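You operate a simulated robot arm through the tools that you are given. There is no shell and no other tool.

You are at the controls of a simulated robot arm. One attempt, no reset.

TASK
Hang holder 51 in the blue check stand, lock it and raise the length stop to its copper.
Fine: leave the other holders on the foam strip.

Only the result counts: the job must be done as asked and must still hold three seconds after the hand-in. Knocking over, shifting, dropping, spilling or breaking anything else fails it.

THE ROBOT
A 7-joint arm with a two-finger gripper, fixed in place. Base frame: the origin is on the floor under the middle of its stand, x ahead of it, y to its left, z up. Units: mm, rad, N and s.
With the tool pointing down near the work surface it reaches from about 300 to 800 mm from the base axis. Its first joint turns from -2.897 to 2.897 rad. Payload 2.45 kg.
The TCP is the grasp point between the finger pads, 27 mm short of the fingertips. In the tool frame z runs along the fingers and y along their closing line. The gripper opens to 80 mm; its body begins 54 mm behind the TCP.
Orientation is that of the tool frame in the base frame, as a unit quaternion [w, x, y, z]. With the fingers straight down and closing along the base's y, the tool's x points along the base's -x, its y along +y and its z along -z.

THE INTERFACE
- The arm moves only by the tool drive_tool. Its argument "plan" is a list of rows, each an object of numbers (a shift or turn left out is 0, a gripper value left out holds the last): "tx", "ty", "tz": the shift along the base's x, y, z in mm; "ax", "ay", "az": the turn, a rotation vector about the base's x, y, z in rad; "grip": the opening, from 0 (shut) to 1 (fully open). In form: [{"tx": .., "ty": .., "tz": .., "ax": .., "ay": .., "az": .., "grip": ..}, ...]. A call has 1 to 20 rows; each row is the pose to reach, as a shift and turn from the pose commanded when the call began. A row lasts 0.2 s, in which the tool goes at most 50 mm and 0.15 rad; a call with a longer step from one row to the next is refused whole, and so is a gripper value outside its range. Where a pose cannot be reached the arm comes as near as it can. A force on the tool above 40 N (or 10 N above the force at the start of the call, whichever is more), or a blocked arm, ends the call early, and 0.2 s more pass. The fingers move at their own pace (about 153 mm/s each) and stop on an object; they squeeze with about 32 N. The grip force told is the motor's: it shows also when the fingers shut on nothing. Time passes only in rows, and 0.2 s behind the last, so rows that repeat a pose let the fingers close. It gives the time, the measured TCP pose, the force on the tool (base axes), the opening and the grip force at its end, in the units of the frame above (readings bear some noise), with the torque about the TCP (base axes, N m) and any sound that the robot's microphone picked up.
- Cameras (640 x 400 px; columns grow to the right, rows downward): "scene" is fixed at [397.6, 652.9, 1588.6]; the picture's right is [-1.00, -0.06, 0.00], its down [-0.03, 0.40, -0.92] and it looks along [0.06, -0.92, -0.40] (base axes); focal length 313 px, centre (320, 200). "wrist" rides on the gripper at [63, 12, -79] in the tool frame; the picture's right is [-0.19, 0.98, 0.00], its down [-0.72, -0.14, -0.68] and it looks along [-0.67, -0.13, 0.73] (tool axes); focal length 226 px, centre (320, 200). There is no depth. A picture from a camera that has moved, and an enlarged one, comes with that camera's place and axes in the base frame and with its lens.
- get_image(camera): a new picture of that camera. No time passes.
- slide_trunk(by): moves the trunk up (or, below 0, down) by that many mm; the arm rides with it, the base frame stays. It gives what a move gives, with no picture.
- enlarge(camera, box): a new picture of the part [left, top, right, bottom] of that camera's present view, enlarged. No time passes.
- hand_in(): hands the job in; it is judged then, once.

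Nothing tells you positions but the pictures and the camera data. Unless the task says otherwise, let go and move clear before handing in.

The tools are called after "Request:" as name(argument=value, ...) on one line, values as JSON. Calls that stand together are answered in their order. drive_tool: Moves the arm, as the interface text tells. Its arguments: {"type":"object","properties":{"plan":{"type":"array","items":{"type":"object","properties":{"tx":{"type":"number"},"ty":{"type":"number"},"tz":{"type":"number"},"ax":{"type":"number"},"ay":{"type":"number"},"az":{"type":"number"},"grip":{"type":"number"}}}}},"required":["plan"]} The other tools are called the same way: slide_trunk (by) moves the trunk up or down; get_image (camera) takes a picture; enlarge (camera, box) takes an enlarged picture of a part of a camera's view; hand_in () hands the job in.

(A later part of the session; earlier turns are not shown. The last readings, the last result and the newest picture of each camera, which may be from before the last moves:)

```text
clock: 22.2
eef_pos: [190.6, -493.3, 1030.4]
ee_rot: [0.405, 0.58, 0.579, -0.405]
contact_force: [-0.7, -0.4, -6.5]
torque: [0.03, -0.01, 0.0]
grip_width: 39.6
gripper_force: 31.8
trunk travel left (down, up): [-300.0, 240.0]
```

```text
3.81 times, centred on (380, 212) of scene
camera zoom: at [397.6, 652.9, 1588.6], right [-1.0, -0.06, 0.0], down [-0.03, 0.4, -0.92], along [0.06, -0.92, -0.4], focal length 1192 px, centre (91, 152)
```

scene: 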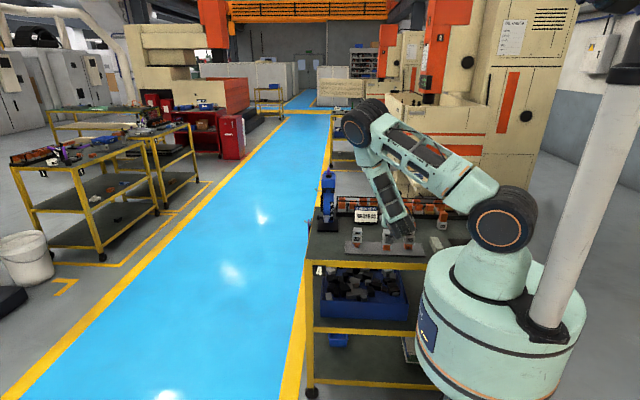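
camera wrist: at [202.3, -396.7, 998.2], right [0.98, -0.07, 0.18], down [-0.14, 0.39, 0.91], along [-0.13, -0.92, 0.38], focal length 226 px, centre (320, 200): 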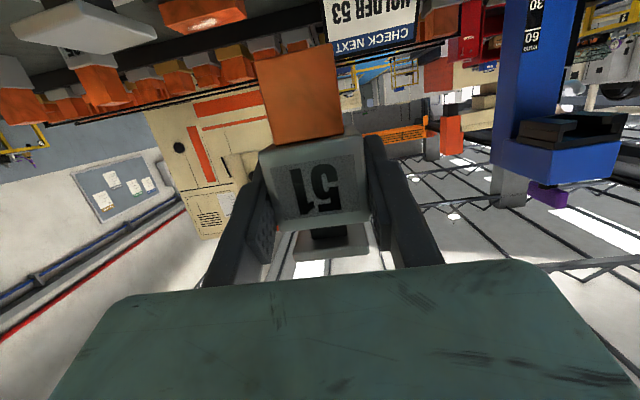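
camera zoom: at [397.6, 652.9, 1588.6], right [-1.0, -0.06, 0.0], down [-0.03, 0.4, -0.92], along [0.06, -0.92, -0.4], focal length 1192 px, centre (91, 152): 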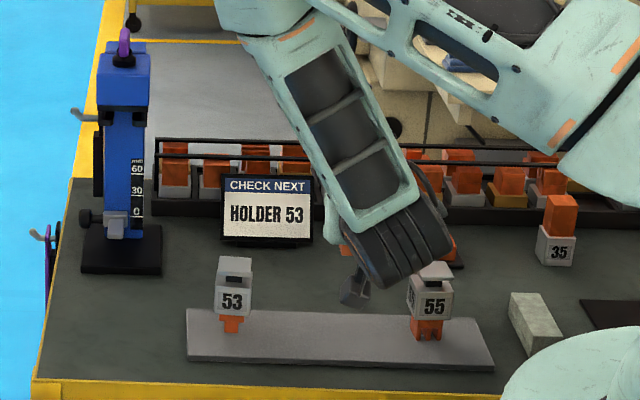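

Holder 51 is lifted upright (about 6.5 N), and 53 and 55 are undisturbed on the foam. Next I'll carry it to a spot in front of the stand's slot, staying high over 53.

Request:
drive_tool(plan=[{"tx": 10, "ty": 2, "tz": 15}, {"tx": 40, "ty": 2, "tz": 25}, {"tx": 80, "ty": 0, "tz": 28}, {"tx": 120, "ty": -5, "tz": 28}, {"tx": 160, "ty": -15, "tz": 28}, {"tx": 200, "ty": -30, "tz": 25}, {"tx": 230, "ty": -45, "tz": 18}, {"tx": 248, "ty": -58, "tz": 10}, {"tx": 255, "ty": -66, "tz": 7}, {"tx": 255, "ty": -66, "tz": 7}])

Request:
get_image(camera="wrist")

Request:
enlarge(camera="wrist", box=[240, 100, 400, 280])

Request:
enlarge(camera="scene", box=[290, 150, 390, 250])

```text
clock: 24.4
eef_pos: [446.3, -560.5, 1035.3]
ee_rot: [0.405, 0.579, 0.58, -0.405]
contact_force: [0.4, -0.1, -5.5]
torque: [0.01, 0.0, -0.01]
grip_width: 39.7
gripper_force: 32.6
trunk travel left (down, up): [-300.0, 240.0]
```

```text
taken
camera wrist: at [458.4, -463.9, 1002.2], right [0.98, -0.07, 0.18], down [-0.14, 0.39, 0.91], along [-0.13, -0.92, 0.38], focal length 226 px, centre (320, 200)
```

wrist: 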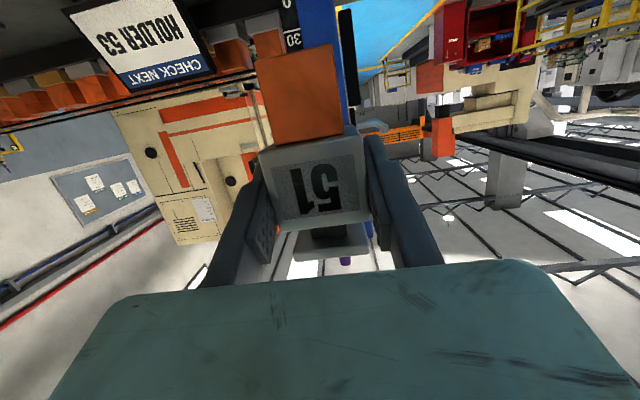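

```text
2.22 times, centred on (320, 190) of wrist
camera zoom: at [458.4, -463.9, 1002.2], right [0.98, -0.07, 0.18], down [-0.14, 0.39, 0.91], along [-0.13, -0.92, 0.38], focal length 502 px, centre (320, 222)
```

zoom: 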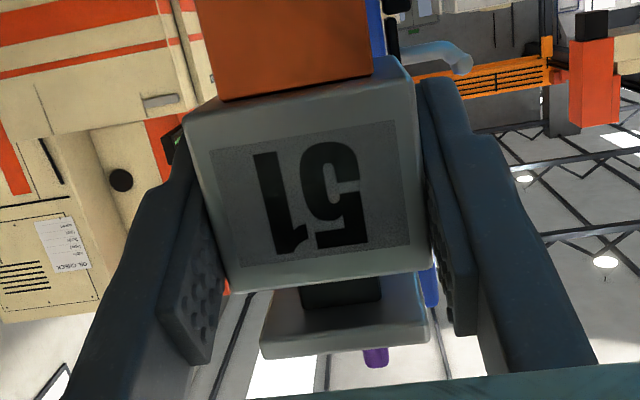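

```text
4.00 times, centred on (340, 200) of scene
camera zoom: at [397.6, 652.9, 1588.6], right [-1.0, -0.06, 0.0], down [-0.03, 0.4, -0.92], along [0.06, -0.92, -0.4], focal length 1252 px, centre (240, 200)
```

zoom: 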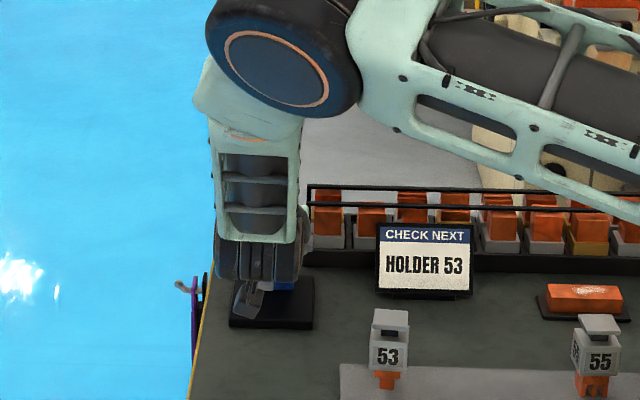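

The holder is upright in the grip, with its plate at about z 1064–1070 and centred at x≈446.3. The slot runs z 1063.4–1072.4 and is centred at x≈445.7. I'll correct by 1 mm up and 0.5 mm across, then move to just before the jaws.

Request:
drive_tool(plan=[{"tx": -0.5, "ty": -12, "tz": 1}, {"tx": -0.5, "ty": -25, "tz": 1}, {"tx": -0.5, "ty": -38, "tz": 1}, {"tx": -0.5, "ty": -44, "tz": 1}, {"tx": -0.5, "ty": -44, "tz": 1}])

Request:
get_image(camera="wrist")

Request:
enlarge(camera="wrist", box=[270, 200, 400, 280])

Request:
enlarge(camera="scene", box=[300, 150, 380, 240])

```text
clock: 25.6
eef_pos: [445.9, -603.9, 1037.3]
ee_rot: [0.405, 0.58, 0.58, -0.405]
contact_force: [0.4, -1.0, -6.3]
torque: [0.06, 0.0, -0.02]
grip_width: 40.0
gripper_force: 31.9
trunk travel left (down, up): [-300.0, 240.0]
```

```text
taken
camera wrist: at [457.4, -507.5, 1004.5], right [0.98, -0.07, 0.18], down [-0.14, 0.39, 0.91], along [-0.13, -0.92, 0.38], focal length 226 px, centre (320, 200)
```

wrist: 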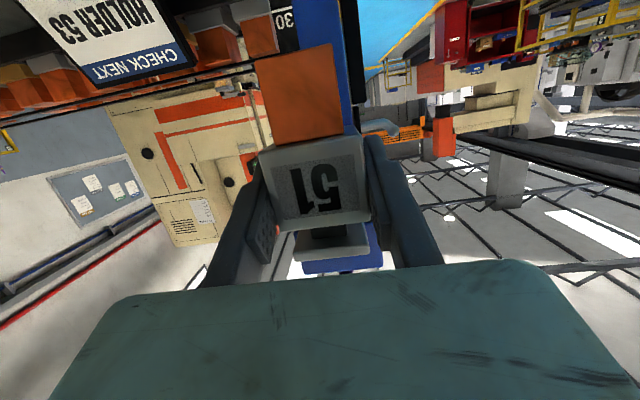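

```text
4.92 times, centred on (335, 240) of wrist
camera zoom: at [457.4, -507.5, 1004.5], right [0.98, -0.07, 0.18], down [-0.14, 0.39, 0.91], along [-0.13, -0.92, 0.38], focal length 1113 px, centre (246, 3)
```

zoom: 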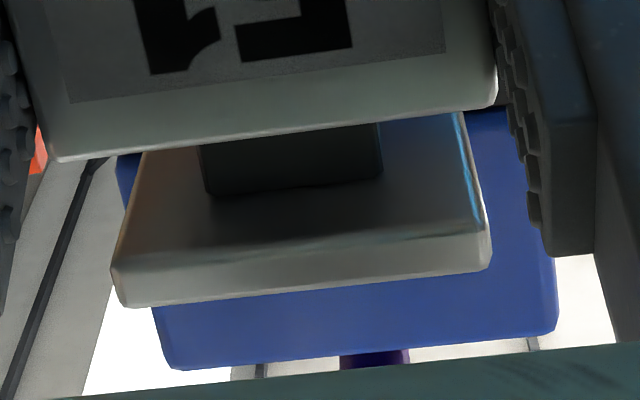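

```text
4.44 times, centred on (340, 195) of scene
camera zoom: at [397.6, 652.9, 1588.6], right [-1.0, -0.06, 0.0], down [-0.03, 0.4, -0.92], along [0.06, -0.92, -0.4], focal length 1390 px, centre (231, 222)
```

zoom: 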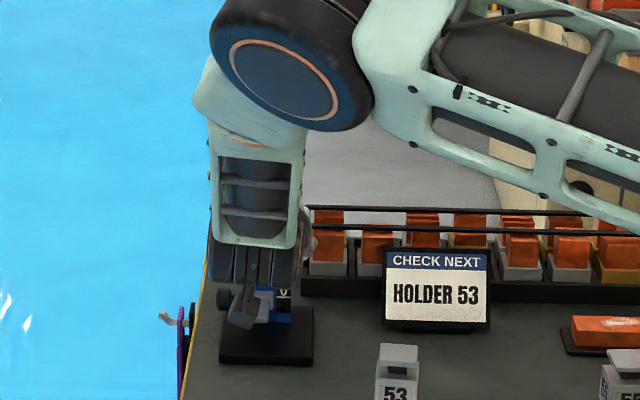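

The plate and head share the same centre (445.3 against 445.7), and the plate height is about the middle of the slot. I'll insert slowly, watching the force.

Request:
drive_tool(plan=[{"ty": -5}, {"ty": -10}, {"ty": -14}, {"ty": -18}, {"ty": -22}])

Request:
enlarge(camera="wrist", box=[250, 190, 410, 290])

```text
clock: 26.8
eef_pos: [444.9, -623.7, 1036.0]
ee_rot: [0.405, 0.58, 0.58, -0.405]
contact_force: [-7.0, 28.2, -4.5]
torque: [-0.8, 0.01, -0.25]
grip_width: 39.7
gripper_force: 31.8
trunk travel left (down, up): [-300.0, 240.0]
```

```text
4.00 times, centred on (330, 240) of wrist
camera zoom: at [457.8, -527.6, 1004.1], right [0.98, -0.07, 0.18], down [-0.14, 0.39, 0.91], along [-0.13, -0.92, 0.38], focal length 904 px, centre (280, 40)
```

zoom: 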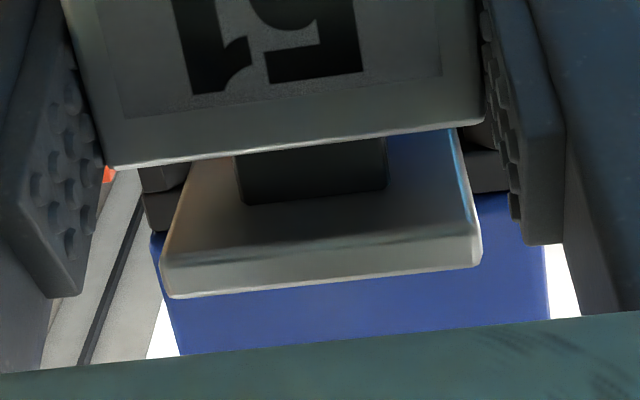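

There is contact of about 28 N near the flange level with only about 9 mm of plate inside. I'll ease back a little and look closely at what's touching.

Request:
drive_tool(plan=[{"ty": 3}, {"ty": 5}])

Request:
enlarge(camera="wrist", box=[270, 220, 340, 270])

Request:
enlarge(camera="wrist", box=[330, 215, 400, 265])

```text
clock: 27.4
eef_pos: [444.4, -620.1, 1037.8]
ee_rot: [0.405, 0.579, 0.579, -0.406]
contact_force: [0.8, -0.7, -6.4]
torque: [0.02, -0.03, -0.04]
grip_width: 39.5
gripper_force: 32.1
trunk travel left (down, up): [-300.0, 240.0]
```

```text
8.00 times, centred on (305, 245) of wrist
camera zoom: at [457.0, -525.1, 1004.1], right [0.98, -0.07, 0.18], down [-0.14, 0.4, 0.91], along [-0.13, -0.92, 0.38], focal length 1808 px, centre (440, -160)
```

zoom: 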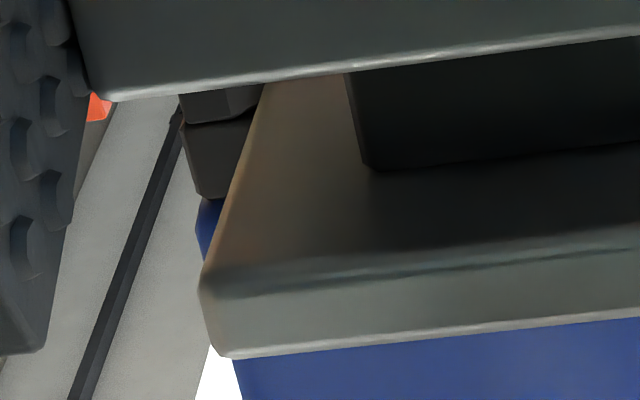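

```text
8.00 times, centred on (365, 240) of wrist
camera zoom: at [457.0, -525.1, 1004.1], right [0.98, -0.07, 0.18], down [-0.14, 0.4, 0.91], along [-0.13, -0.92, 0.38], focal length 1808 px, centre (-40, -120)
```

zoom: 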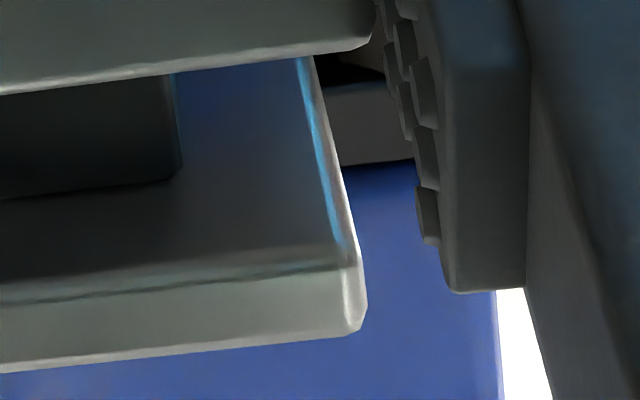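

The contact is released. The holder's body blocks my view of the flanges from here, so I'll back out and move left to look straight into the slot past the finger, and check the stand hasn't moved.

Request:
drive_tool(plan=[{"ty": 20}, {"ty": 40}, {"ty": 55}, {"tx": -30, "ty": 60, "tz": 10}, {"tx": -60, "ty": 60, "tz": 25}, {"tx": -85, "ty": 60, "tz": 40}, {"tx": -85, "ty": 60, "tz": 50}])

Request:
get_image(camera="wrist")

Request:
enlarge(camera="wrist", box=[400, 120, 520, 240])

Request:
enlarge(camera="scene", box=[300, 150, 380, 240])

```text
clock: 29.0
eef_pos: [359.6, -560.0, 1088.5]
ee_rot: [0.405, 0.579, 0.58, -0.405]
contact_force: [-0.1, 0.9, -6.1]
torque: [0.03, -0.02, 0.02]
grip_width: 39.8
gripper_force: 32.1
trunk travel left (down, up): [-300.0, 240.0]
```

```text
taken
camera wrist: at [371.3, -464.2, 1056.1], right [0.98, -0.07, 0.18], down [-0.14, 0.39, 0.91], along [-0.13, -0.92, 0.38], focal length 226 px, centre (320, 200)
```

wrist: 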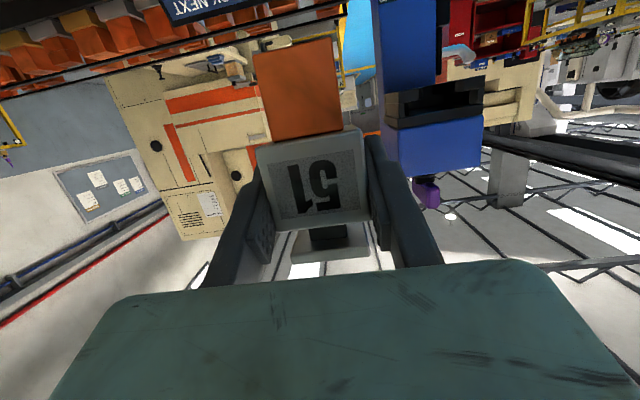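

```text
3.33 times, centred on (460, 180) of wrist
camera zoom: at [371.3, -464.2, 1056.1], right [0.98, -0.07, 0.18], down [-0.14, 0.39, 0.91], along [-0.13, -0.92, 0.38], focal length 754 px, centre (-147, 267)
```

zoom: 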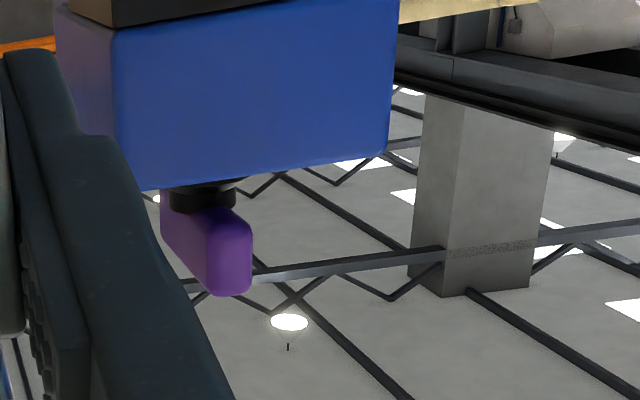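

```text
4.44 times, centred on (340, 195) of scene
camera zoom: at [397.6, 652.9, 1588.6], right [-1.0, -0.06, 0.0], down [-0.03, 0.4, -0.92], along [0.06, -0.92, -0.4], focal length 1390 px, centre (231, 222)
```

zoom: 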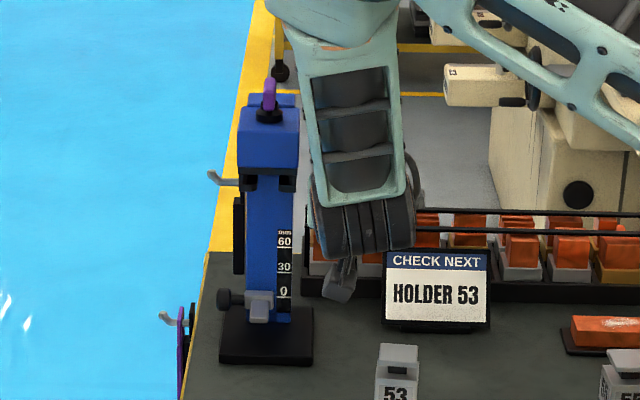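

The stand has not moved. Now I'll zoom on the slot opening itself.

Request:
enlarge(camera="wrist", box=[375, 65, 495, 140])

Request:
enlarge(camera="wrist", box=[380, 70, 440, 125])

Request:
enlarge(camera="wrist", box=[435, 65, 495, 120])

```text
5.33 times, centred on (435, 102) of wrist
camera zoom: at [371.3, -464.2, 1056.1], right [0.98, -0.07, 0.18], down [-0.14, 0.39, 0.91], along [-0.13, -0.92, 0.38], focal length 1206 px, centre (-293, 720)
```

zoom: 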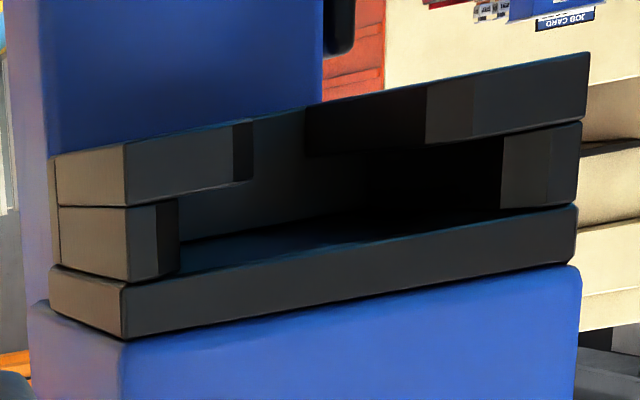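

```text
7.27 times, centred on (410, 98) of wrist
camera zoom: at [371.3, -464.2, 1056.1], right [0.98, -0.07, 0.18], down [-0.14, 0.39, 0.91], along [-0.13, -0.92, 0.38], focal length 1644 px, centre (-334, 946)
```

zoom: 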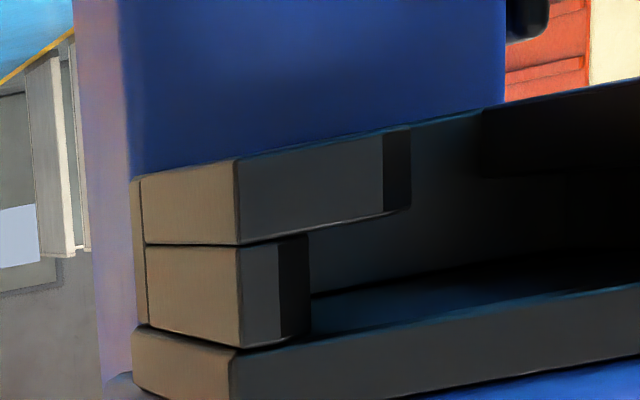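

```text
7.27 times, centred on (465, 92) of wrist
camera zoom: at [371.3, -464.2, 1056.1], right [0.98, -0.07, 0.18], down [-0.14, 0.39, 0.91], along [-0.13, -0.92, 0.38], focal length 1644 px, centre (-734, 982)
```

zoom: 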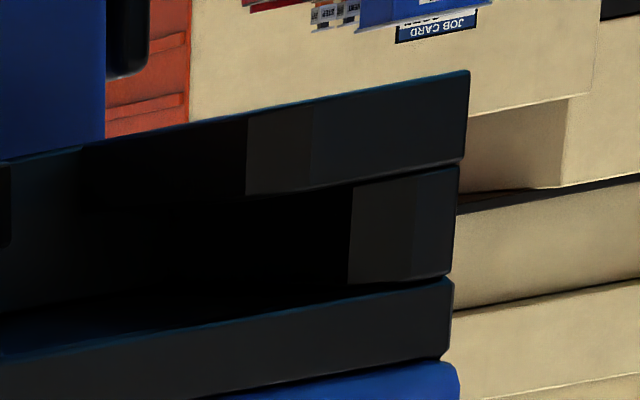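

The jaw fronts and slot interior look clear, and both the flanges and walls have lead-in chamfers. I'll check whether the holder slipped or pitched in my grip when it touched.

Request:
enlarge(camera="wrist", box=[240, 100, 400, 280])

Request:
enlarge(camera="wrist", box=[270, 200, 400, 280])

```text
2.22 times, centred on (320, 190) of wrist
camera zoom: at [371.3, -464.2, 1056.1], right [0.98, -0.07, 0.18], down [-0.14, 0.39, 0.91], along [-0.13, -0.92, 0.38], focal length 502 px, centre (320, 222)
```

zoom: 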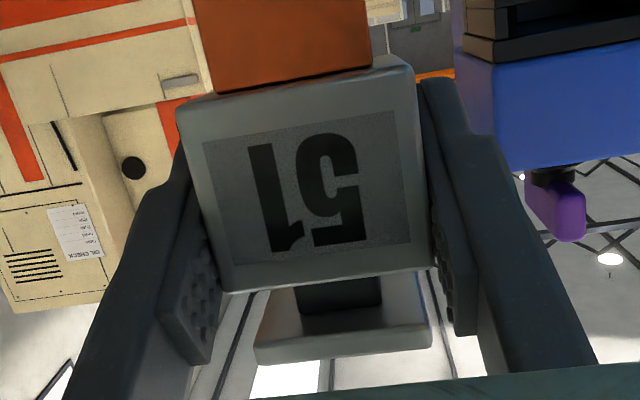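

```text
4.92 times, centred on (335, 240) of wrist
camera zoom: at [371.3, -464.2, 1056.1], right [0.98, -0.07, 0.18], down [-0.14, 0.39, 0.91], along [-0.13, -0.92, 0.38], focal length 1113 px, centre (246, 3)
```

zoom: 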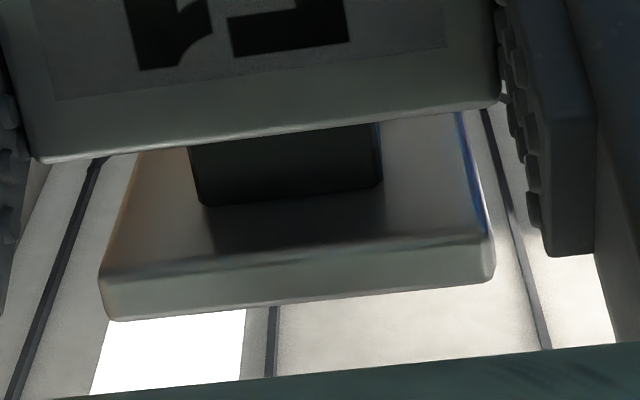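

The holder got pushed back a few mm in the grip and pitched about 6°, with its top toward me. The plate bottom edge apparently met the flange's top edge at z≈1064.6, so it was slightly too low. I'll take it back to the foam to re-square and re-grip it, then retry a little higher.

Request:
drive_tool(plan=[{"tx": -25, "ty": 15}, {"tx": -60, "ty": 30}, {"tx": -95, "ty": 45, "tz": -10}, {"tx": -130, "ty": 56, "tz": -20}, {"tx": -160, "ty": 64, "tz": -35}, {"tx": -168.5, "ty": 66, "tz": -60}, {"tx": -168.5, "ty": 66, "tz": -95}, {"tx": -168.5, "ty": 66, "tz": -125}, {"tx": -168.5, "ty": 66, "tz": -145}, {"tx": -168.5, "ty": 66, "tz": -152}])

Request:
get_image(camera="wrist")

Request:
enlarge(camera="scene", box=[340, 200, 440, 265])

```text
clock: 31.2
eef_pos: [190.0, -494.4, 935.0]
ee_rot: [0.406, 0.579, 0.579, -0.405]
contact_force: [-0.2, 0.5, -5.2]
torque: [0.04, 0.04, 0.0]
grip_width: 39.6
gripper_force: 31.9
trunk travel left (down, up): [-300.0, 240.0]
```

```text
taken
camera wrist: at [203.4, -398.8, 902.1], right [0.98, -0.07, 0.18], down [-0.14, 0.39, 0.91], along [-0.13, -0.92, 0.38], focal length 226 px, centre (320, 200)
```

wrist: 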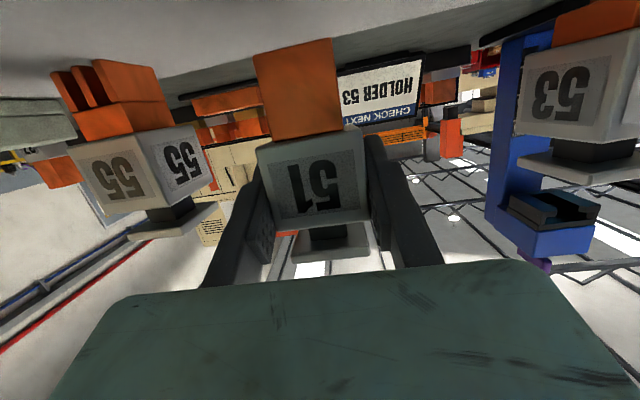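

```text
6.15 times, centred on (390, 232) of scene
camera zoom: at [397.6, 652.9, 1588.6], right [-1.0, -0.06, 0.0], down [-0.03, 0.4, -0.92], along [0.06, -0.92, -0.4], focal length 1925 px, centre (-111, 0)
```

zoom: 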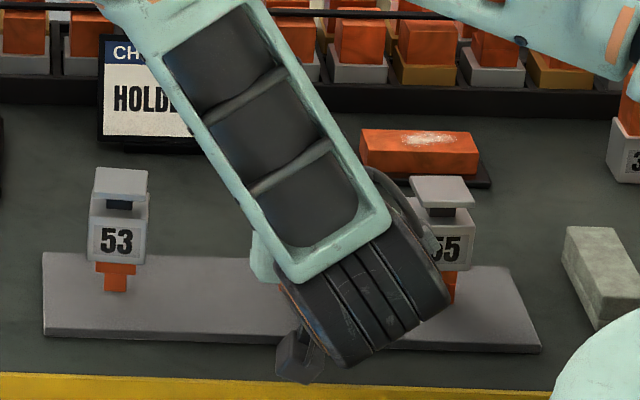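

The holder is over its old spot. I'll lower it gently until the copper meets the foam.

Request:
drive_tool(plan=[{"tz": -5}, {"tz": -9}, {"tz": -11}, {"tz": -12}])

```text
clock: 32.2
eef_pos: [191.5, -494.6, 922.7]
ee_rot: [0.405, 0.58, 0.58, -0.404]
contact_force: [0.0, 0.1, -6.0]
torque: [0.02, 0.02, 0.0]
grip_width: 39.5
gripper_force: 32.5
trunk travel left (down, up): [-300.0, 240.0]
```

Request:
drive_tool(plan=[{"tz": -1}, {"tz": -2}, {"tz": -3}])

```text
clock: 33.0
eef_pos: [190.5, -494.5, 920.1]
ee_rot: [0.406, 0.579, 0.579, -0.406]
contact_force: [0.6, 0.1, 3.4]
torque: [0.1, -0.03, 0.04]
grip_width: 39.4
gripper_force: 31.8
trunk travel left (down, up): [-300.0, 240.0]
```

The copper has touched the foam (force rose from -6 to +3 N). I'll press a bit more so it squares up, then look before opening.

Request:
drive_tool(plan=[{"tz": -0.7}, {"tz": -1.4}])

Request:
enlarge(camera="wrist", box=[240, 100, 400, 280])

```text
clock: 33.6
eef_pos: [190.8, -493.4, 920.4]
ee_rot: [0.407, 0.579, 0.578, -0.407]
contact_force: [2.6, 1.5, 21.4]
torque: [0.27, -0.01, -0.02]
grip_width: 39.8
gripper_force: 31.6
trunk travel left (down, up): [-300.0, 240.0]
```

```text
2.22 times, centred on (320, 190) of wrist
camera zoom: at [203.5, -398.4, 887.7], right [0.98, -0.07, 0.18], down [-0.14, 0.4, 0.91], along [-0.13, -0.91, 0.38], focal length 502 px, centre (320, 222)
```

zoom: 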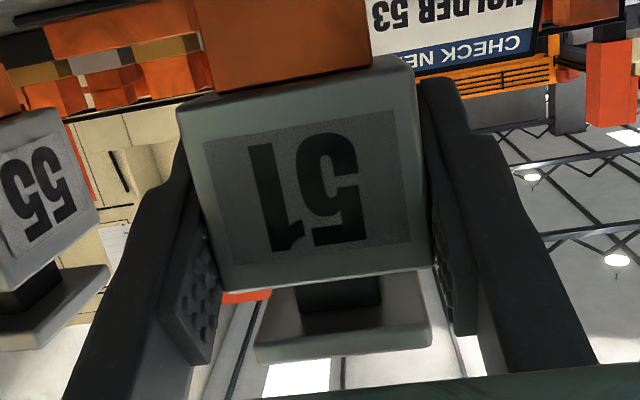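

The torque shows the copper's front edge is bearing, which confirms the pitch. I'll ease the pressure and open the fingers so it settles flat.

Request:
drive_tool(plan=[{"tz": 1}, {"tz": 1, "grip": 0.53}, {"tz": 1, "grip": 0.57}, {"tz": 1, "grip": 0.64}, {"tz": 1, "grip": 0.72}, {"tz": 1, "grip": 0.72}, {"tz": 1, "grip": 0.72}])

Request:
enlarge(camera="wrist", box=[240, 100, 400, 280])

Request:
get_image(camera="wrist")

```text
clock: 35.2
eef_pos: [191.6, -494.0, 919.3]
ee_rot: [0.405, 0.58, 0.579, -0.406]
contact_force: [-0.9, 0.7, -0.2]
torque: [0.0, 0.0, 0.0]
grip_width: 57.5
gripper_force: 0.1
trunk travel left (down, up): [-300.0, 240.0]
```

```text
2.22 times, centred on (320, 190) of wrist
camera zoom: at [203.6, -398.4, 887.0], right [0.98, -0.07, 0.18], down [-0.14, 0.39, 0.91], along [-0.13, -0.92, 0.38], focal length 502 px, centre (320, 222)
```

zoom: 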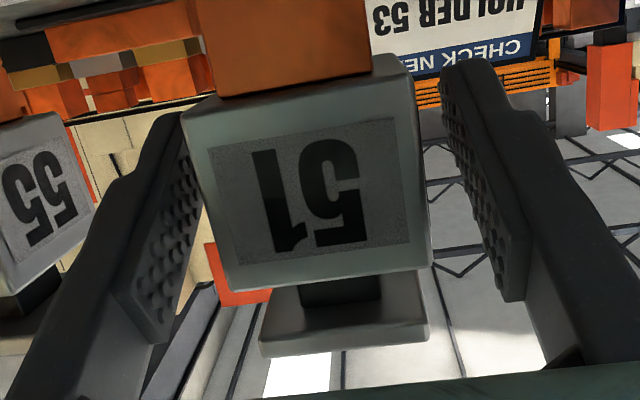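

```text
taken
camera wrist: at [203.6, -398.4, 887.0], right [0.98, -0.07, 0.18], down [-0.14, 0.39, 0.91], along [-0.13, -0.92, 0.38], focal length 226 px, centre (320, 200)
```

wrist: 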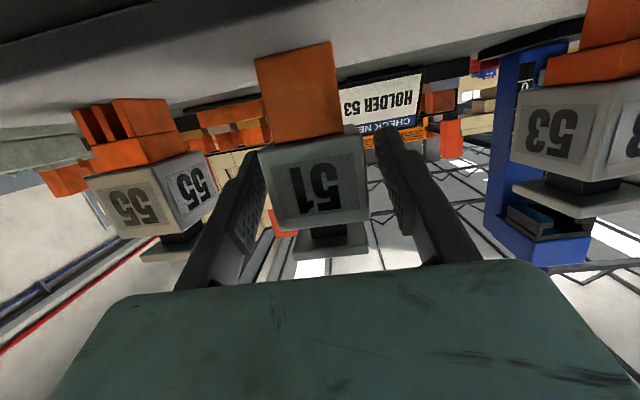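

It now stands flat again. I'll re-grip about 6 mm lower on the body, so that the fingers stay clear of the jaw undersides when inserted.

Request:
drive_tool(plan=[{"ty": -1.0, "tz": -3, "grip": 0.72}, {"ty": -1.7, "tz": -6.5, "grip": 0.72}, {"ty": -1.7, "tz": -6.5, "grip": 0.6}, {"ty": -1.7, "tz": -6.5, "grip": 0.5}, {"ty": -1.7, "tz": -6.5, "grip": 0.2}, {"ty": -1.7, "tz": -6.5, "grip": 0}, {"ty": -1.7, "tz": -6.5, "grip": 0}])

Request:
enlarge(camera="wrist", box=[240, 100, 400, 280])

```text
clock: 36.8
eef_pos: [191.4, -496.3, 912.7]
ee_rot: [0.404, 0.58, 0.579, -0.406]
contact_force: [1.8, -1.2, -0.1]
torque: [-0.03, -0.05, 0.01]
grip_width: 39.5
gripper_force: 32.8
trunk travel left (down, up): [-300.0, 240.0]
```

```text
2.22 times, centred on (320, 190) of wrist
camera zoom: at [203.3, -400.1, 879.9], right [0.98, -0.07, 0.18], down [-0.14, 0.39, 0.91], along [-0.13, -0.92, 0.38], focal length 502 px, centre (320, 222)
```

zoom: 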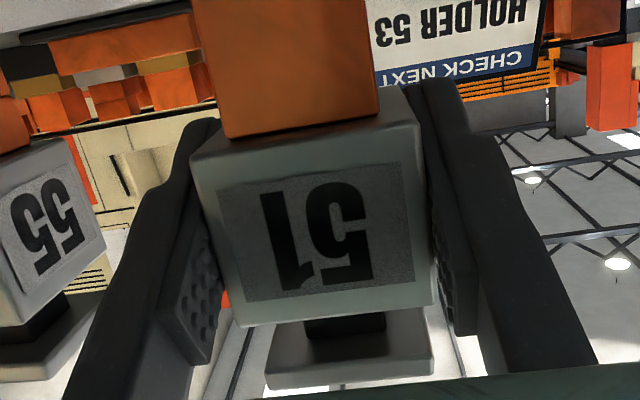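

Re-gripped with the holder upright. I'll lift and carry it beside the stand at insertion height, where I can compare plate and slot heights in one picture.

Request:
drive_tool(plan=[{"tz": 5}, {"tz": 20}, {"tz": 50}, {"tz": 85}, {"tz": 110}, {"tx": 20, "ty": -2, "tz": 122}, {"tx": 55, "ty": -10, "tz": 122}, {"tx": 95, "ty": -25, "tz": 122}, {"tx": 130, "ty": -45, "tz": 122}, {"tx": 160, "ty": -60, "tz": 120}, {"tx": 168, "ty": -64, "tz": 119}, {"tx": 168, "ty": -64, "tz": 119}])

Request:
get_image(camera="wrist")

Request:
enlarge(camera="wrist", box=[270, 210, 390, 280])

Request:
enlarge(camera="wrist", box=[385, 110, 505, 220])

```text
clock: 39.4
eef_pos: [359.3, -559.5, 1032.1]
ee_rot: [0.405, 0.58, 0.579, -0.405]
contact_force: [0.0, 0.6, -5.9]
torque: [0.01, 0.0, -0.04]
grip_width: 39.9
gripper_force: 32.6
trunk travel left (down, up): [-300.0, 240.0]
```

```text
taken
camera wrist: at [372.0, -464.2, 1000.7], right [0.98, -0.07, 0.18], down [-0.14, 0.39, 0.91], along [-0.13, -0.92, 0.38], focal length 226 px, centre (320, 200)
```

wrist: 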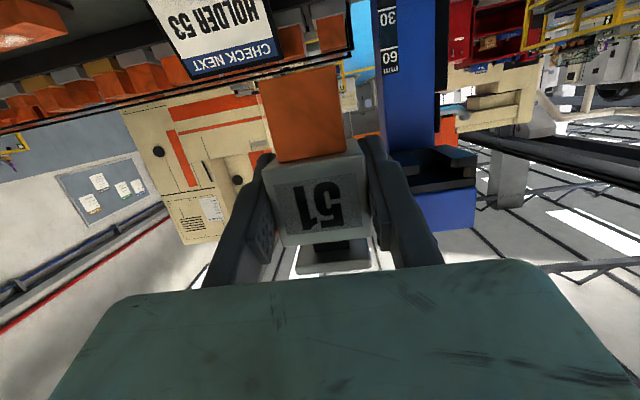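

```text
5.33 times, centred on (330, 245) of wrist
camera zoom: at [372.0, -464.2, 1000.7], right [0.98, -0.07, 0.18], down [-0.14, 0.39, 0.91], along [-0.13, -0.92, 0.38], focal length 1206 px, centre (267, -40)
```

zoom: 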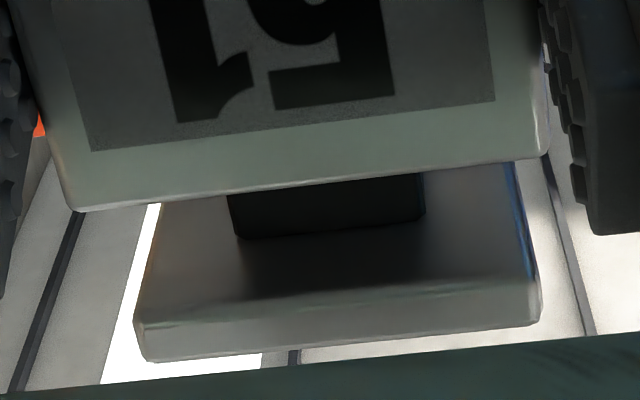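

```text
3.64 times, centred on (445, 165) of wrist
camera zoom: at [372.0, -464.2, 1000.7], right [0.98, -0.07, 0.18], down [-0.14, 0.39, 0.91], along [-0.13, -0.92, 0.38], focal length 822 px, centre (-134, 327)
```

zoom: 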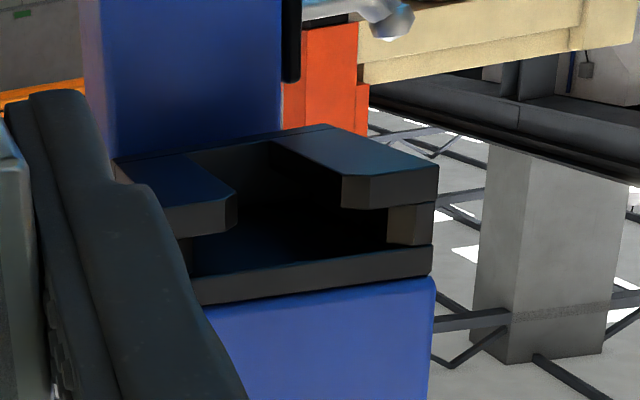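

I can see both the plate and the slot now, and by these measurements the plate height was already close to the slot's middle. Something else may have caught it, so I'll zoom further into the slot interior.

Request:
enlarge(camera="wrist", box=[405, 140, 480, 200])

Request:
enlarge(camera="wrist", box=[410, 155, 450, 190])

```text
6.67 times, centred on (442, 170) of wrist
camera zoom: at [372.0, -464.2, 1000.7], right [0.98, -0.07, 0.18], down [-0.14, 0.39, 0.91], along [-0.13, -0.92, 0.38], focal length 1507 px, centre (-497, 400)
```

zoom: 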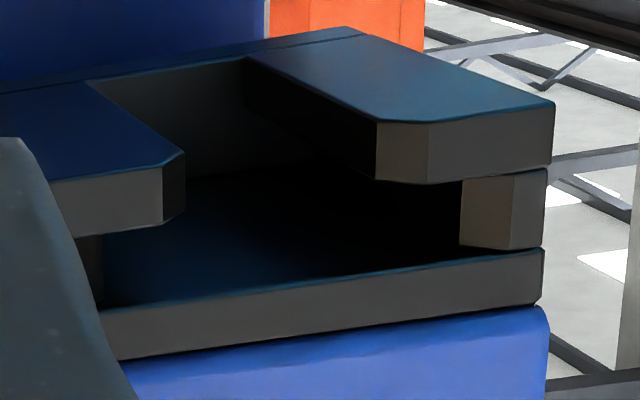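

```text
11.43 times, centred on (430, 172) of wrist
camera zoom: at [372.0, -464.2, 1000.7], right [0.98, -0.07, 0.18], down [-0.14, 0.39, 0.91], along [-0.13, -0.92, 0.38], focal length 2584 px, centre (-937, 514)
```

zoom: 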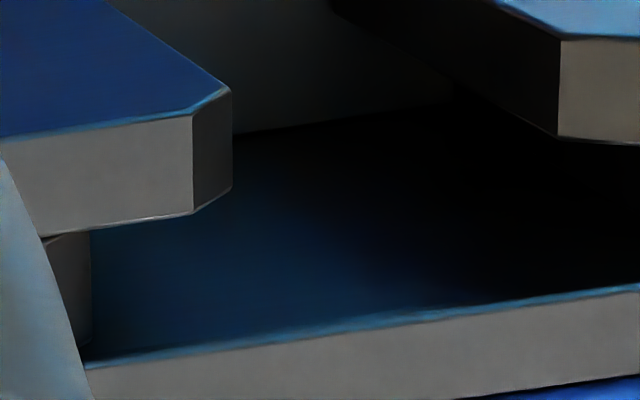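

The interior is plain, with no clamp in the way. Rather than trust ±1 mm vision, I'll use a gentle touch to calibrate height: slide the plate's leading edge just under the flange fronts, then raise in small steps until I feel light contact.

Request:
drive_tool(plan=[{"tx": 15, "tz": -11}, {"tx": 40, "tz": -22}, {"tx": 65, "tz": -22}, {"tx": 85, "tz": -22}, {"tx": 85, "ty": -20, "tz": -22}, {"tx": 85, "ty": -40, "tz": -22}, {"tx": 85, "ty": -55, "tz": -22}, {"tx": 85, "ty": -63.8, "tz": -22}, {"tx": 85, "ty": -63.8, "tz": -22}])

Request:
enlarge(camera="wrist", box=[250, 180, 410, 290])

```text
clock: 41.4
eef_pos: [445.2, -624.0, 1010.3]
ee_rot: [0.404, 0.58, 0.579, -0.406]
contact_force: [0.5, -0.8, -5.6]
torque: [0.0, 0.0, 0.0]
grip_width: 39.9
gripper_force: 32.4
trunk travel left (down, up): [-300.0, 240.0]
```

```text
3.64 times, centred on (330, 235) of wrist
camera zoom: at [456.8, -528.2, 977.2], right [0.98, -0.07, 0.18], down [-0.14, 0.39, 0.91], along [-0.13, -0.92, 0.38], focal length 822 px, centre (284, 73)
```

zoom: 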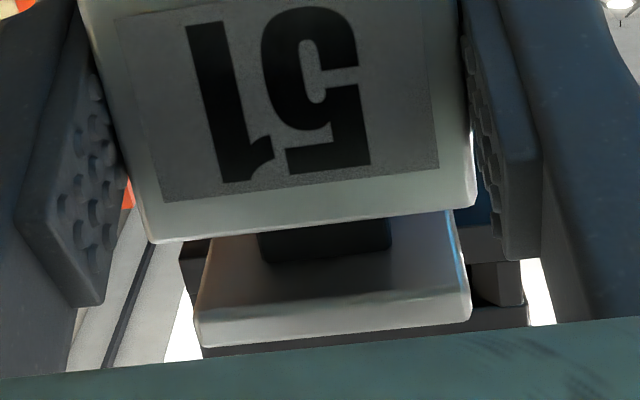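

The plate is now just below and slightly under the flanges, with no contact. I'll raise it in small steps.

Request:
drive_tool(plan=[{"tz": 1.5}, {"tz": 3}, {"tz": 3}])

Request:
drive_tool(plan=[{"tz": 0.7}, {"tz": 0.7}])

Request:
drive_tool(plan=[{"tz": 0.7}, {"tz": 0.7}])

```text
clock: 42.2
eef_pos: [443.8, -623.4, 1012.9]
ee_rot: [0.404, 0.58, 0.579, -0.406]
contact_force: [0.3, 0.2, -6.1]
torque: [0.01, 0.01, -0.04]
grip_width: 39.6
gripper_force: 31.7
trunk travel left (down, up): [-300.0, 240.0]
```

```text
clock: 42.8
eef_pos: [445.5, -624.4, 1013.4]
ee_rot: [0.404, 0.58, 0.579, -0.406]
contact_force: [-0.5, -0.4, -7.1]
torque: [0.02, 0.0, -0.04]
grip_width: 39.6
gripper_force: 31.9
trunk travel left (down, up): [-300.0, 240.0]
```

```text
clock: 43.4
eef_pos: [444.9, -624.7, 1014.0]
ee_rot: [0.404, 0.58, 0.579, -0.406]
contact_force: [0.8, 0.2, -5.4]
torque: [0.04, 0.04, 0.02]
grip_width: 40.0
gripper_force: 31.9
trunk travel left (down, up): [-300.0, 240.0]
```

Request:
drive_tool(plan=[{"tz": 0.6}, {"tz": 0.6}])

Request:
drive_tool(plan=[{"tz": 0.6}, {"tz": 0.6}])

Request:
drive_tool(plan=[{"tz": 0.5}, {"tz": 0.5}])

```text
clock: 44.0
eef_pos: [445.0, -624.7, 1014.9]
ee_rot: [0.405, 0.58, 0.579, -0.405]
contact_force: [0.0, -0.1, -6.0]
torque: [0.05, 0.0, 0.0]
grip_width: 39.9
gripper_force: 32.1
trunk travel left (down, up): [-300.0, 240.0]
```

```text
clock: 44.6
eef_pos: [444.1, -623.5, 1014.7]
ee_rot: [0.404, 0.58, 0.579, -0.405]
contact_force: [1.0, -0.5, -5.6]
torque: [0.03, -0.02, -0.04]
grip_width: 39.7
gripper_force: 32.2
trunk travel left (down, up): [-300.0, 240.0]
```

```text
clock: 45.2
eef_pos: [445.1, -623.4, 1015.3]
ee_rot: [0.405, 0.579, 0.579, -0.406]
contact_force: [0.0, 0.5, -6.3]
torque: [0.0, 0.01, 0.03]
grip_width: 39.7
gripper_force: 32.0
trunk travel left (down, up): [-300.0, 240.0]
```

Request:
drive_tool(plan=[{"tz": 0.6}, {"tz": 0.6}])

Request:
drive_tool(plan=[{"tz": 0.6}, {"tz": 0.6}])

Request:
drive_tool(plan=[{"tz": 0.6}, {"tz": 0.6}])

```text
clock: 45.8
eef_pos: [446.1, -622.2, 1016.9]
ee_rot: [0.405, 0.58, 0.58, -0.405]
contact_force: [-0.8, -0.8, -6.2]
torque: [0.02, -0.01, 0.02]
grip_width: 39.6
gripper_force: 32.2
trunk travel left (down, up): [-300.0, 240.0]
```

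```text
clock: 46.4
eef_pos: [446.4, -622.7, 1016.0]
ee_rot: [0.404, 0.581, 0.578, -0.406]
contact_force: [-0.1, 0.7, -5.7]
torque: [0.01, 0.0, 0.01]
grip_width: 39.7
gripper_force: 32.4
trunk travel left (down, up): [-300.0, 240.0]
```

```text
clock: 47.0
eef_pos: [445.4, -624.2, 1017.3]
ee_rot: [0.405, 0.58, 0.579, -0.406]
contact_force: [0.7, 0.3, -6.6]
torque: [0.0, 0.0, 0.01]
grip_width: 39.6
gripper_force: 32.3
trunk travel left (down, up): [-300.0, 240.0]
```

Request:
drive_tool(plan=[{"tz": 0.6}, {"tz": 0.6}])

Request:
drive_tool(plan=[{"tz": 0.6}, {"tz": 0.6}])

Request:
enlarge(camera="wrist", box=[250, 180, 410, 290])

```text
clock: 47.6
eef_pos: [444.2, -624.2, 1017.2]
ee_rot: [0.405, 0.58, 0.58, -0.405]
contact_force: [0.0, -0.1, -6.0]
torque: [0.03, 0.0, -0.04]
grip_width: 39.5
gripper_force: 31.6
trunk travel left (down, up): [-300.0, 240.0]
```

```text
clock: 48.2
eef_pos: [445.0, -624.5, 1017.1]
ee_rot: [0.405, 0.58, 0.58, -0.405]
contact_force: [0.5, 0.6, -9.9]
torque: [0.07, -0.06, -0.01]
grip_width: 39.6
gripper_force: 32.0
trunk travel left (down, up): [-300.0, 240.0]
```

```text
3.64 times, centred on (330, 235) of wrist
camera zoom: at [457.1, -528.3, 985.1], right [0.98, -0.07, 0.18], down [-0.14, 0.39, 0.91], along [-0.13, -0.92, 0.38], focal length 822 px, centre (284, 73)
```

zoom: 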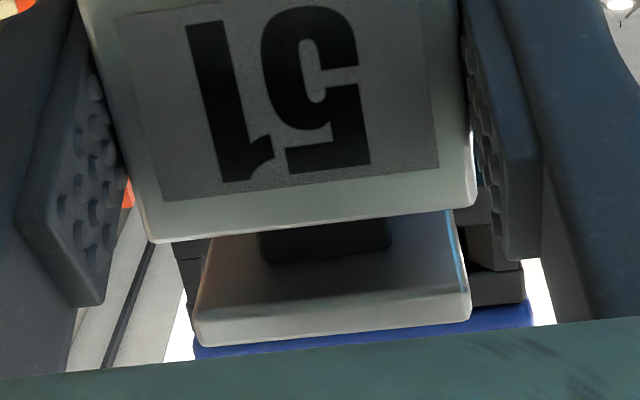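

Request:
drive_tool(plan=[{"tz": 0.4}, {"tz": 0.4}])

```text
clock: 48.8
eef_pos: [445.6, -624.0, 1017.8]
ee_rot: [0.404, 0.58, 0.58, -0.405]
contact_force: [0.1, -0.6, -14.4]
torque: [0.22, -0.12, 0.01]
grip_width: 39.7
gripper_force: 32.2
trunk travel left (down, up): [-300.0, 240.0]
```

That's a clean light touch: plate top meets flange bottom at commanded z≈1019.6. The flange is about 7.5 mm thick and the plate about 6 mm, so the plate belongs about 15.2 mm higher than this. My first try was about 1–2 mm too low. I'll back out, rise to that height and approach in small steps.

Request:
drive_tool(plan=[{"tz": -3}, {"ty": 8, "tz": -3}, {"ty": 15, "tz": -3}, {"ty": 16, "tz": 6}, {"ty": 16, "tz": 14.5}, {"ty": 16, "tz": 14.5}])

Request:
enlarge(camera="wrist", box=[250, 180, 410, 290])

```text
clock: 50.2
eef_pos: [444.6, -606.7, 1033.5]
ee_rot: [0.404, 0.58, 0.579, -0.406]
contact_force: [-0.3, 0.2, -5.6]
torque: [0.02, -0.05, 0.02]
grip_width: 39.7
gripper_force: 31.8
trunk travel left (down, up): [-300.0, 240.0]
```

```text
3.64 times, centred on (330, 235) of wrist
camera zoom: at [456.7, -512.1, 1000.8], right [0.98, -0.07, 0.18], down [-0.14, 0.39, 0.91], along [-0.13, -0.92, 0.38], focal length 822 px, centre (284, 73)
```

zoom: 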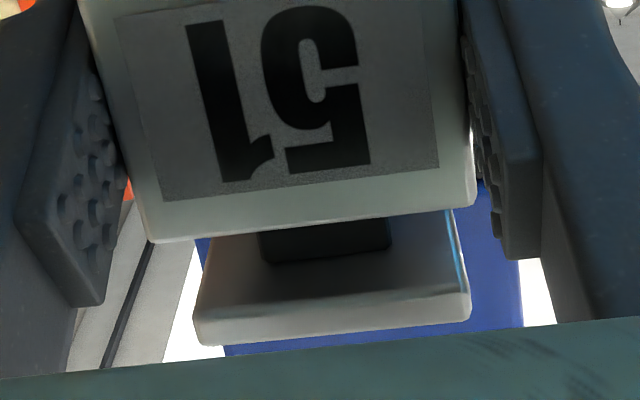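

The grip is unchanged. Now I'll move forward in small steps, checking the force each time.

Request:
drive_tool(plan=[{"ty": -4}, {"ty": -8}, {"ty": -10}, {"ty": -10}])

Request:
drive_tool(plan=[{"ty": -1.3}, {"ty": -2.5}])

Request:
drive_tool(plan=[{"ty": -1}, {"ty": -1.5}])

```text
clock: 51.2
eef_pos: [445.4, -618.8, 1032.1]
ee_rot: [0.404, 0.581, 0.579, -0.406]
contact_force: [-0.2, 0.5, -6.1]
torque: [0.02, -0.03, -0.02]
grip_width: 39.4
gripper_force: 32.1
trunk travel left (down, up): [-300.0, 240.0]
```

```text
clock: 51.8
eef_pos: [443.3, -621.5, 1034.3]
ee_rot: [0.404, 0.58, 0.579, -0.406]
contact_force: [-0.5, 0.3, -6.3]
torque: [0.03, 0.01, -0.02]
grip_width: 39.6
gripper_force: 32.0
trunk travel left (down, up): [-300.0, 240.0]
```

```text
clock: 52.4
eef_pos: [445.8, -621.3, 1033.2]
ee_rot: [0.405, 0.58, 0.58, -0.405]
contact_force: [-0.2, -1.1, -5.0]
torque: [0.06, -0.02, 0.01]
grip_width: 39.7
gripper_force: 32.0
trunk travel left (down, up): [-300.0, 240.0]
```

Request:
drive_tool(plan=[{"ty": -1}, {"ty": -2}])

Request:
drive_tool(plan=[{"ty": -1}, {"ty": -2}])

Request:
drive_tool(plan=[{"ty": -1}, {"ty": -2}])

```text
clock: 53.0
eef_pos: [444.5, -623.5, 1033.4]
ee_rot: [0.405, 0.579, 0.58, -0.405]
contact_force: [0.4, 0.8, -6.2]
torque: [0.06, -0.04, -0.03]
grip_width: 39.8
gripper_force: 32.1
trunk travel left (down, up): [-300.0, 240.0]
```

```text
clock: 53.6
eef_pos: [445.0, -625.7, 1032.2]
ee_rot: [0.405, 0.579, 0.58, -0.405]
contact_force: [-0.7, 0.2, -5.6]
torque: [0.03, -0.01, 0.0]
grip_width: 39.7
gripper_force: 32.3
trunk travel left (down, up): [-300.0, 240.0]
```

```text
clock: 54.2
eef_pos: [443.8, -628.4, 1033.0]
ee_rot: [0.405, 0.58, 0.58, -0.405]
contact_force: [-0.4, 0.2, -6.6]
torque: [0.04, 0.0, 0.0]
grip_width: 39.8
gripper_force: 32.0
trunk travel left (down, up): [-300.0, 240.0]
```

The plate is now inside the slot with no contact. I'll continue in slightly larger steps.

Request:
drive_tool(plan=[{"ty": -1.5}, {"ty": -3}])

Request:
drive_tool(plan=[{"ty": -1.5}, {"ty": -3}])

Request:
drive_tool(plan=[{"ty": -1.5}, {"ty": -3}])

Request:
enlarge(camera="wrist", box=[250, 180, 410, 290])

```text
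clock: 54.8
eef_pos: [444.6, -631.9, 1033.0]
ee_rot: [0.405, 0.58, 0.579, -0.406]
contact_force: [0.1, 0.0, -5.0]
torque: [0.04, -0.01, 0.02]
grip_width: 39.4
gripper_force: 31.9
trunk travel left (down, up): [-300.0, 240.0]
```

```text
clock: 55.4
eef_pos: [444.3, -634.3, 1032.9]
ee_rot: [0.405, 0.58, 0.579, -0.406]
contact_force: [0.7, 0.0, -6.0]
torque: [0.03, -0.03, 0.03]
grip_width: 39.8
gripper_force: 31.5
trunk travel left (down, up): [-300.0, 240.0]
```

```text
clock: 56.0
eef_pos: [444.2, -635.5, 1032.8]
ee_rot: [0.405, 0.579, 0.58, -0.405]
contact_force: [0.6, 0.6, -6.4]
torque: [-0.04, 0.0, 0.02]
grip_width: 39.8
gripper_force: 31.9
trunk travel left (down, up): [-300.0, 240.0]
```

```text
3.64 times, centred on (330, 235) of wrist
camera zoom: at [456.4, -541.0, 1000.6], right [0.98, -0.07, 0.18], down [-0.14, 0.39, 0.91], along [-0.13, -0.92, 0.38], focal length 822 px, centre (284, 73)
```

zoom: 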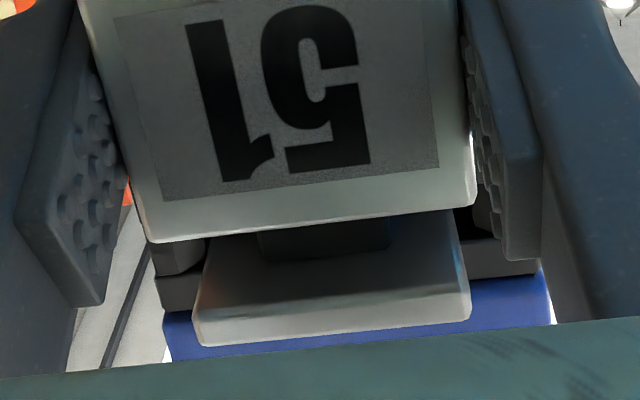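

Request:
drive_tool(plan=[{"ty": -2}, {"ty": -4}])

Request:
drive_tool(plan=[{"ty": -2}, {"ty": -4}])

Request:
drive_tool(plan=[{"ty": -2}, {"ty": -4}])

Request:
enlarge(camera="wrist", box=[250, 180, 410, 290])

```text
clock: 56.6
eef_pos: [444.4, -640.6, 1033.3]
ee_rot: [0.404, 0.58, 0.579, -0.405]
contact_force: [-0.2, 0.0, -5.5]
torque: [0.03, 0.02, 0.0]
grip_width: 39.8
gripper_force: 32.3
trunk travel left (down, up): [-300.0, 240.0]
```

```text
clock: 57.2
eef_pos: [444.0, -646.2, 1032.5]
ee_rot: [0.405, 0.58, 0.579, -0.405]
contact_force: [0.7, -0.8, -5.0]
torque: [0.02, 0.02, -0.02]
grip_width: 39.4
gripper_force: 31.7
trunk travel left (down, up): [-300.0, 240.0]
```

```text
clock: 57.8
eef_pos: [445.0, -649.2, 1033.7]
ee_rot: [0.405, 0.579, 0.579, -0.406]
contact_force: [-1.0, 0.6, -6.0]
torque: [0.01, 0.01, 0.01]
grip_width: 39.6
gripper_force: 32.2
trunk travel left (down, up): [-300.0, 240.0]
```

```text
3.64 times, centred on (330, 235) of wrist
camera zoom: at [456.7, -553.5, 1001.2], right [0.98, -0.07, 0.18], down [-0.14, 0.39, 0.91], along [-0.13, -0.92, 0.38], focal length 822 px, centre (284, 73)
```

zoom: 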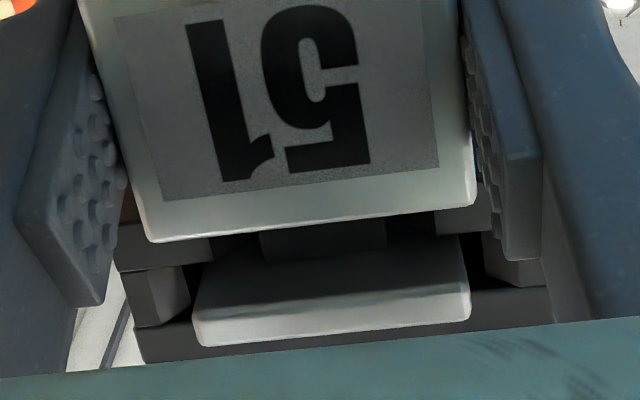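

The plate is clearly sliding inside the slot with the neck between the flanges. I'll continue toward the back wall.

Request:
drive_tool(plan=[{"ty": -2}, {"ty": -4}])

Request:
drive_tool(plan=[{"ty": -2}, {"ty": -4}])

Request:
drive_tool(plan=[{"ty": -1.5}, {"ty": -3}])

Request:
enlarge(camera="wrist", box=[250, 180, 410, 290])

```text
clock: 58.4
eef_pos: [445.0, -652.1, 1033.5]
ee_rot: [0.405, 0.58, 0.58, -0.405]
contact_force: [-0.3, 0.1, -6.6]
torque: [0.06, -0.01, -0.02]
grip_width: 39.6
gripper_force: 32.0
trunk travel left (down, up): [-300.0, 240.0]
```

```text
clock: 59.0
eef_pos: [443.6, -657.2, 1033.1]
ee_rot: [0.405, 0.58, 0.579, -0.405]
contact_force: [0.1, -0.3, -6.1]
torque: [0.0, 0.01, -0.02]
grip_width: 39.6
gripper_force: 32.0
trunk travel left (down, up): [-300.0, 240.0]
```

```text
clock: 59.6
eef_pos: [444.2, -660.9, 1033.1]
ee_rot: [0.405, 0.58, 0.579, -0.406]
contact_force: [-1.4, 0.5, -5.7]
torque: [0.06, -0.02, 0.0]
grip_width: 39.5
gripper_force: 32.3
trunk travel left (down, up): [-300.0, 240.0]
```

```text
3.64 times, centred on (330, 235) of wrist
camera zoom: at [456.4, -564.3, 1001.3], right [0.98, -0.07, 0.18], down [-0.14, 0.39, 0.91], along [-0.13, -0.92, 0.38], focal length 822 px, centre (284, 73)
```

zoom: 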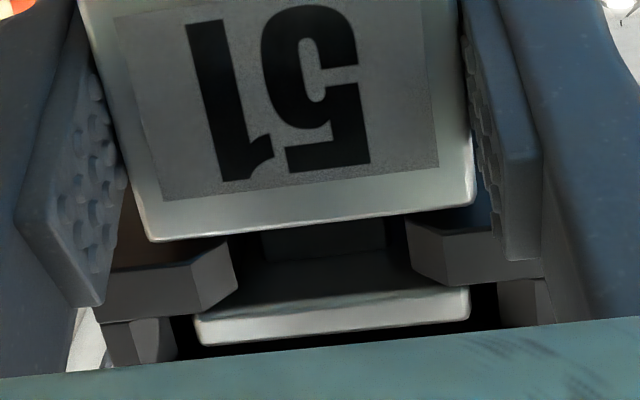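

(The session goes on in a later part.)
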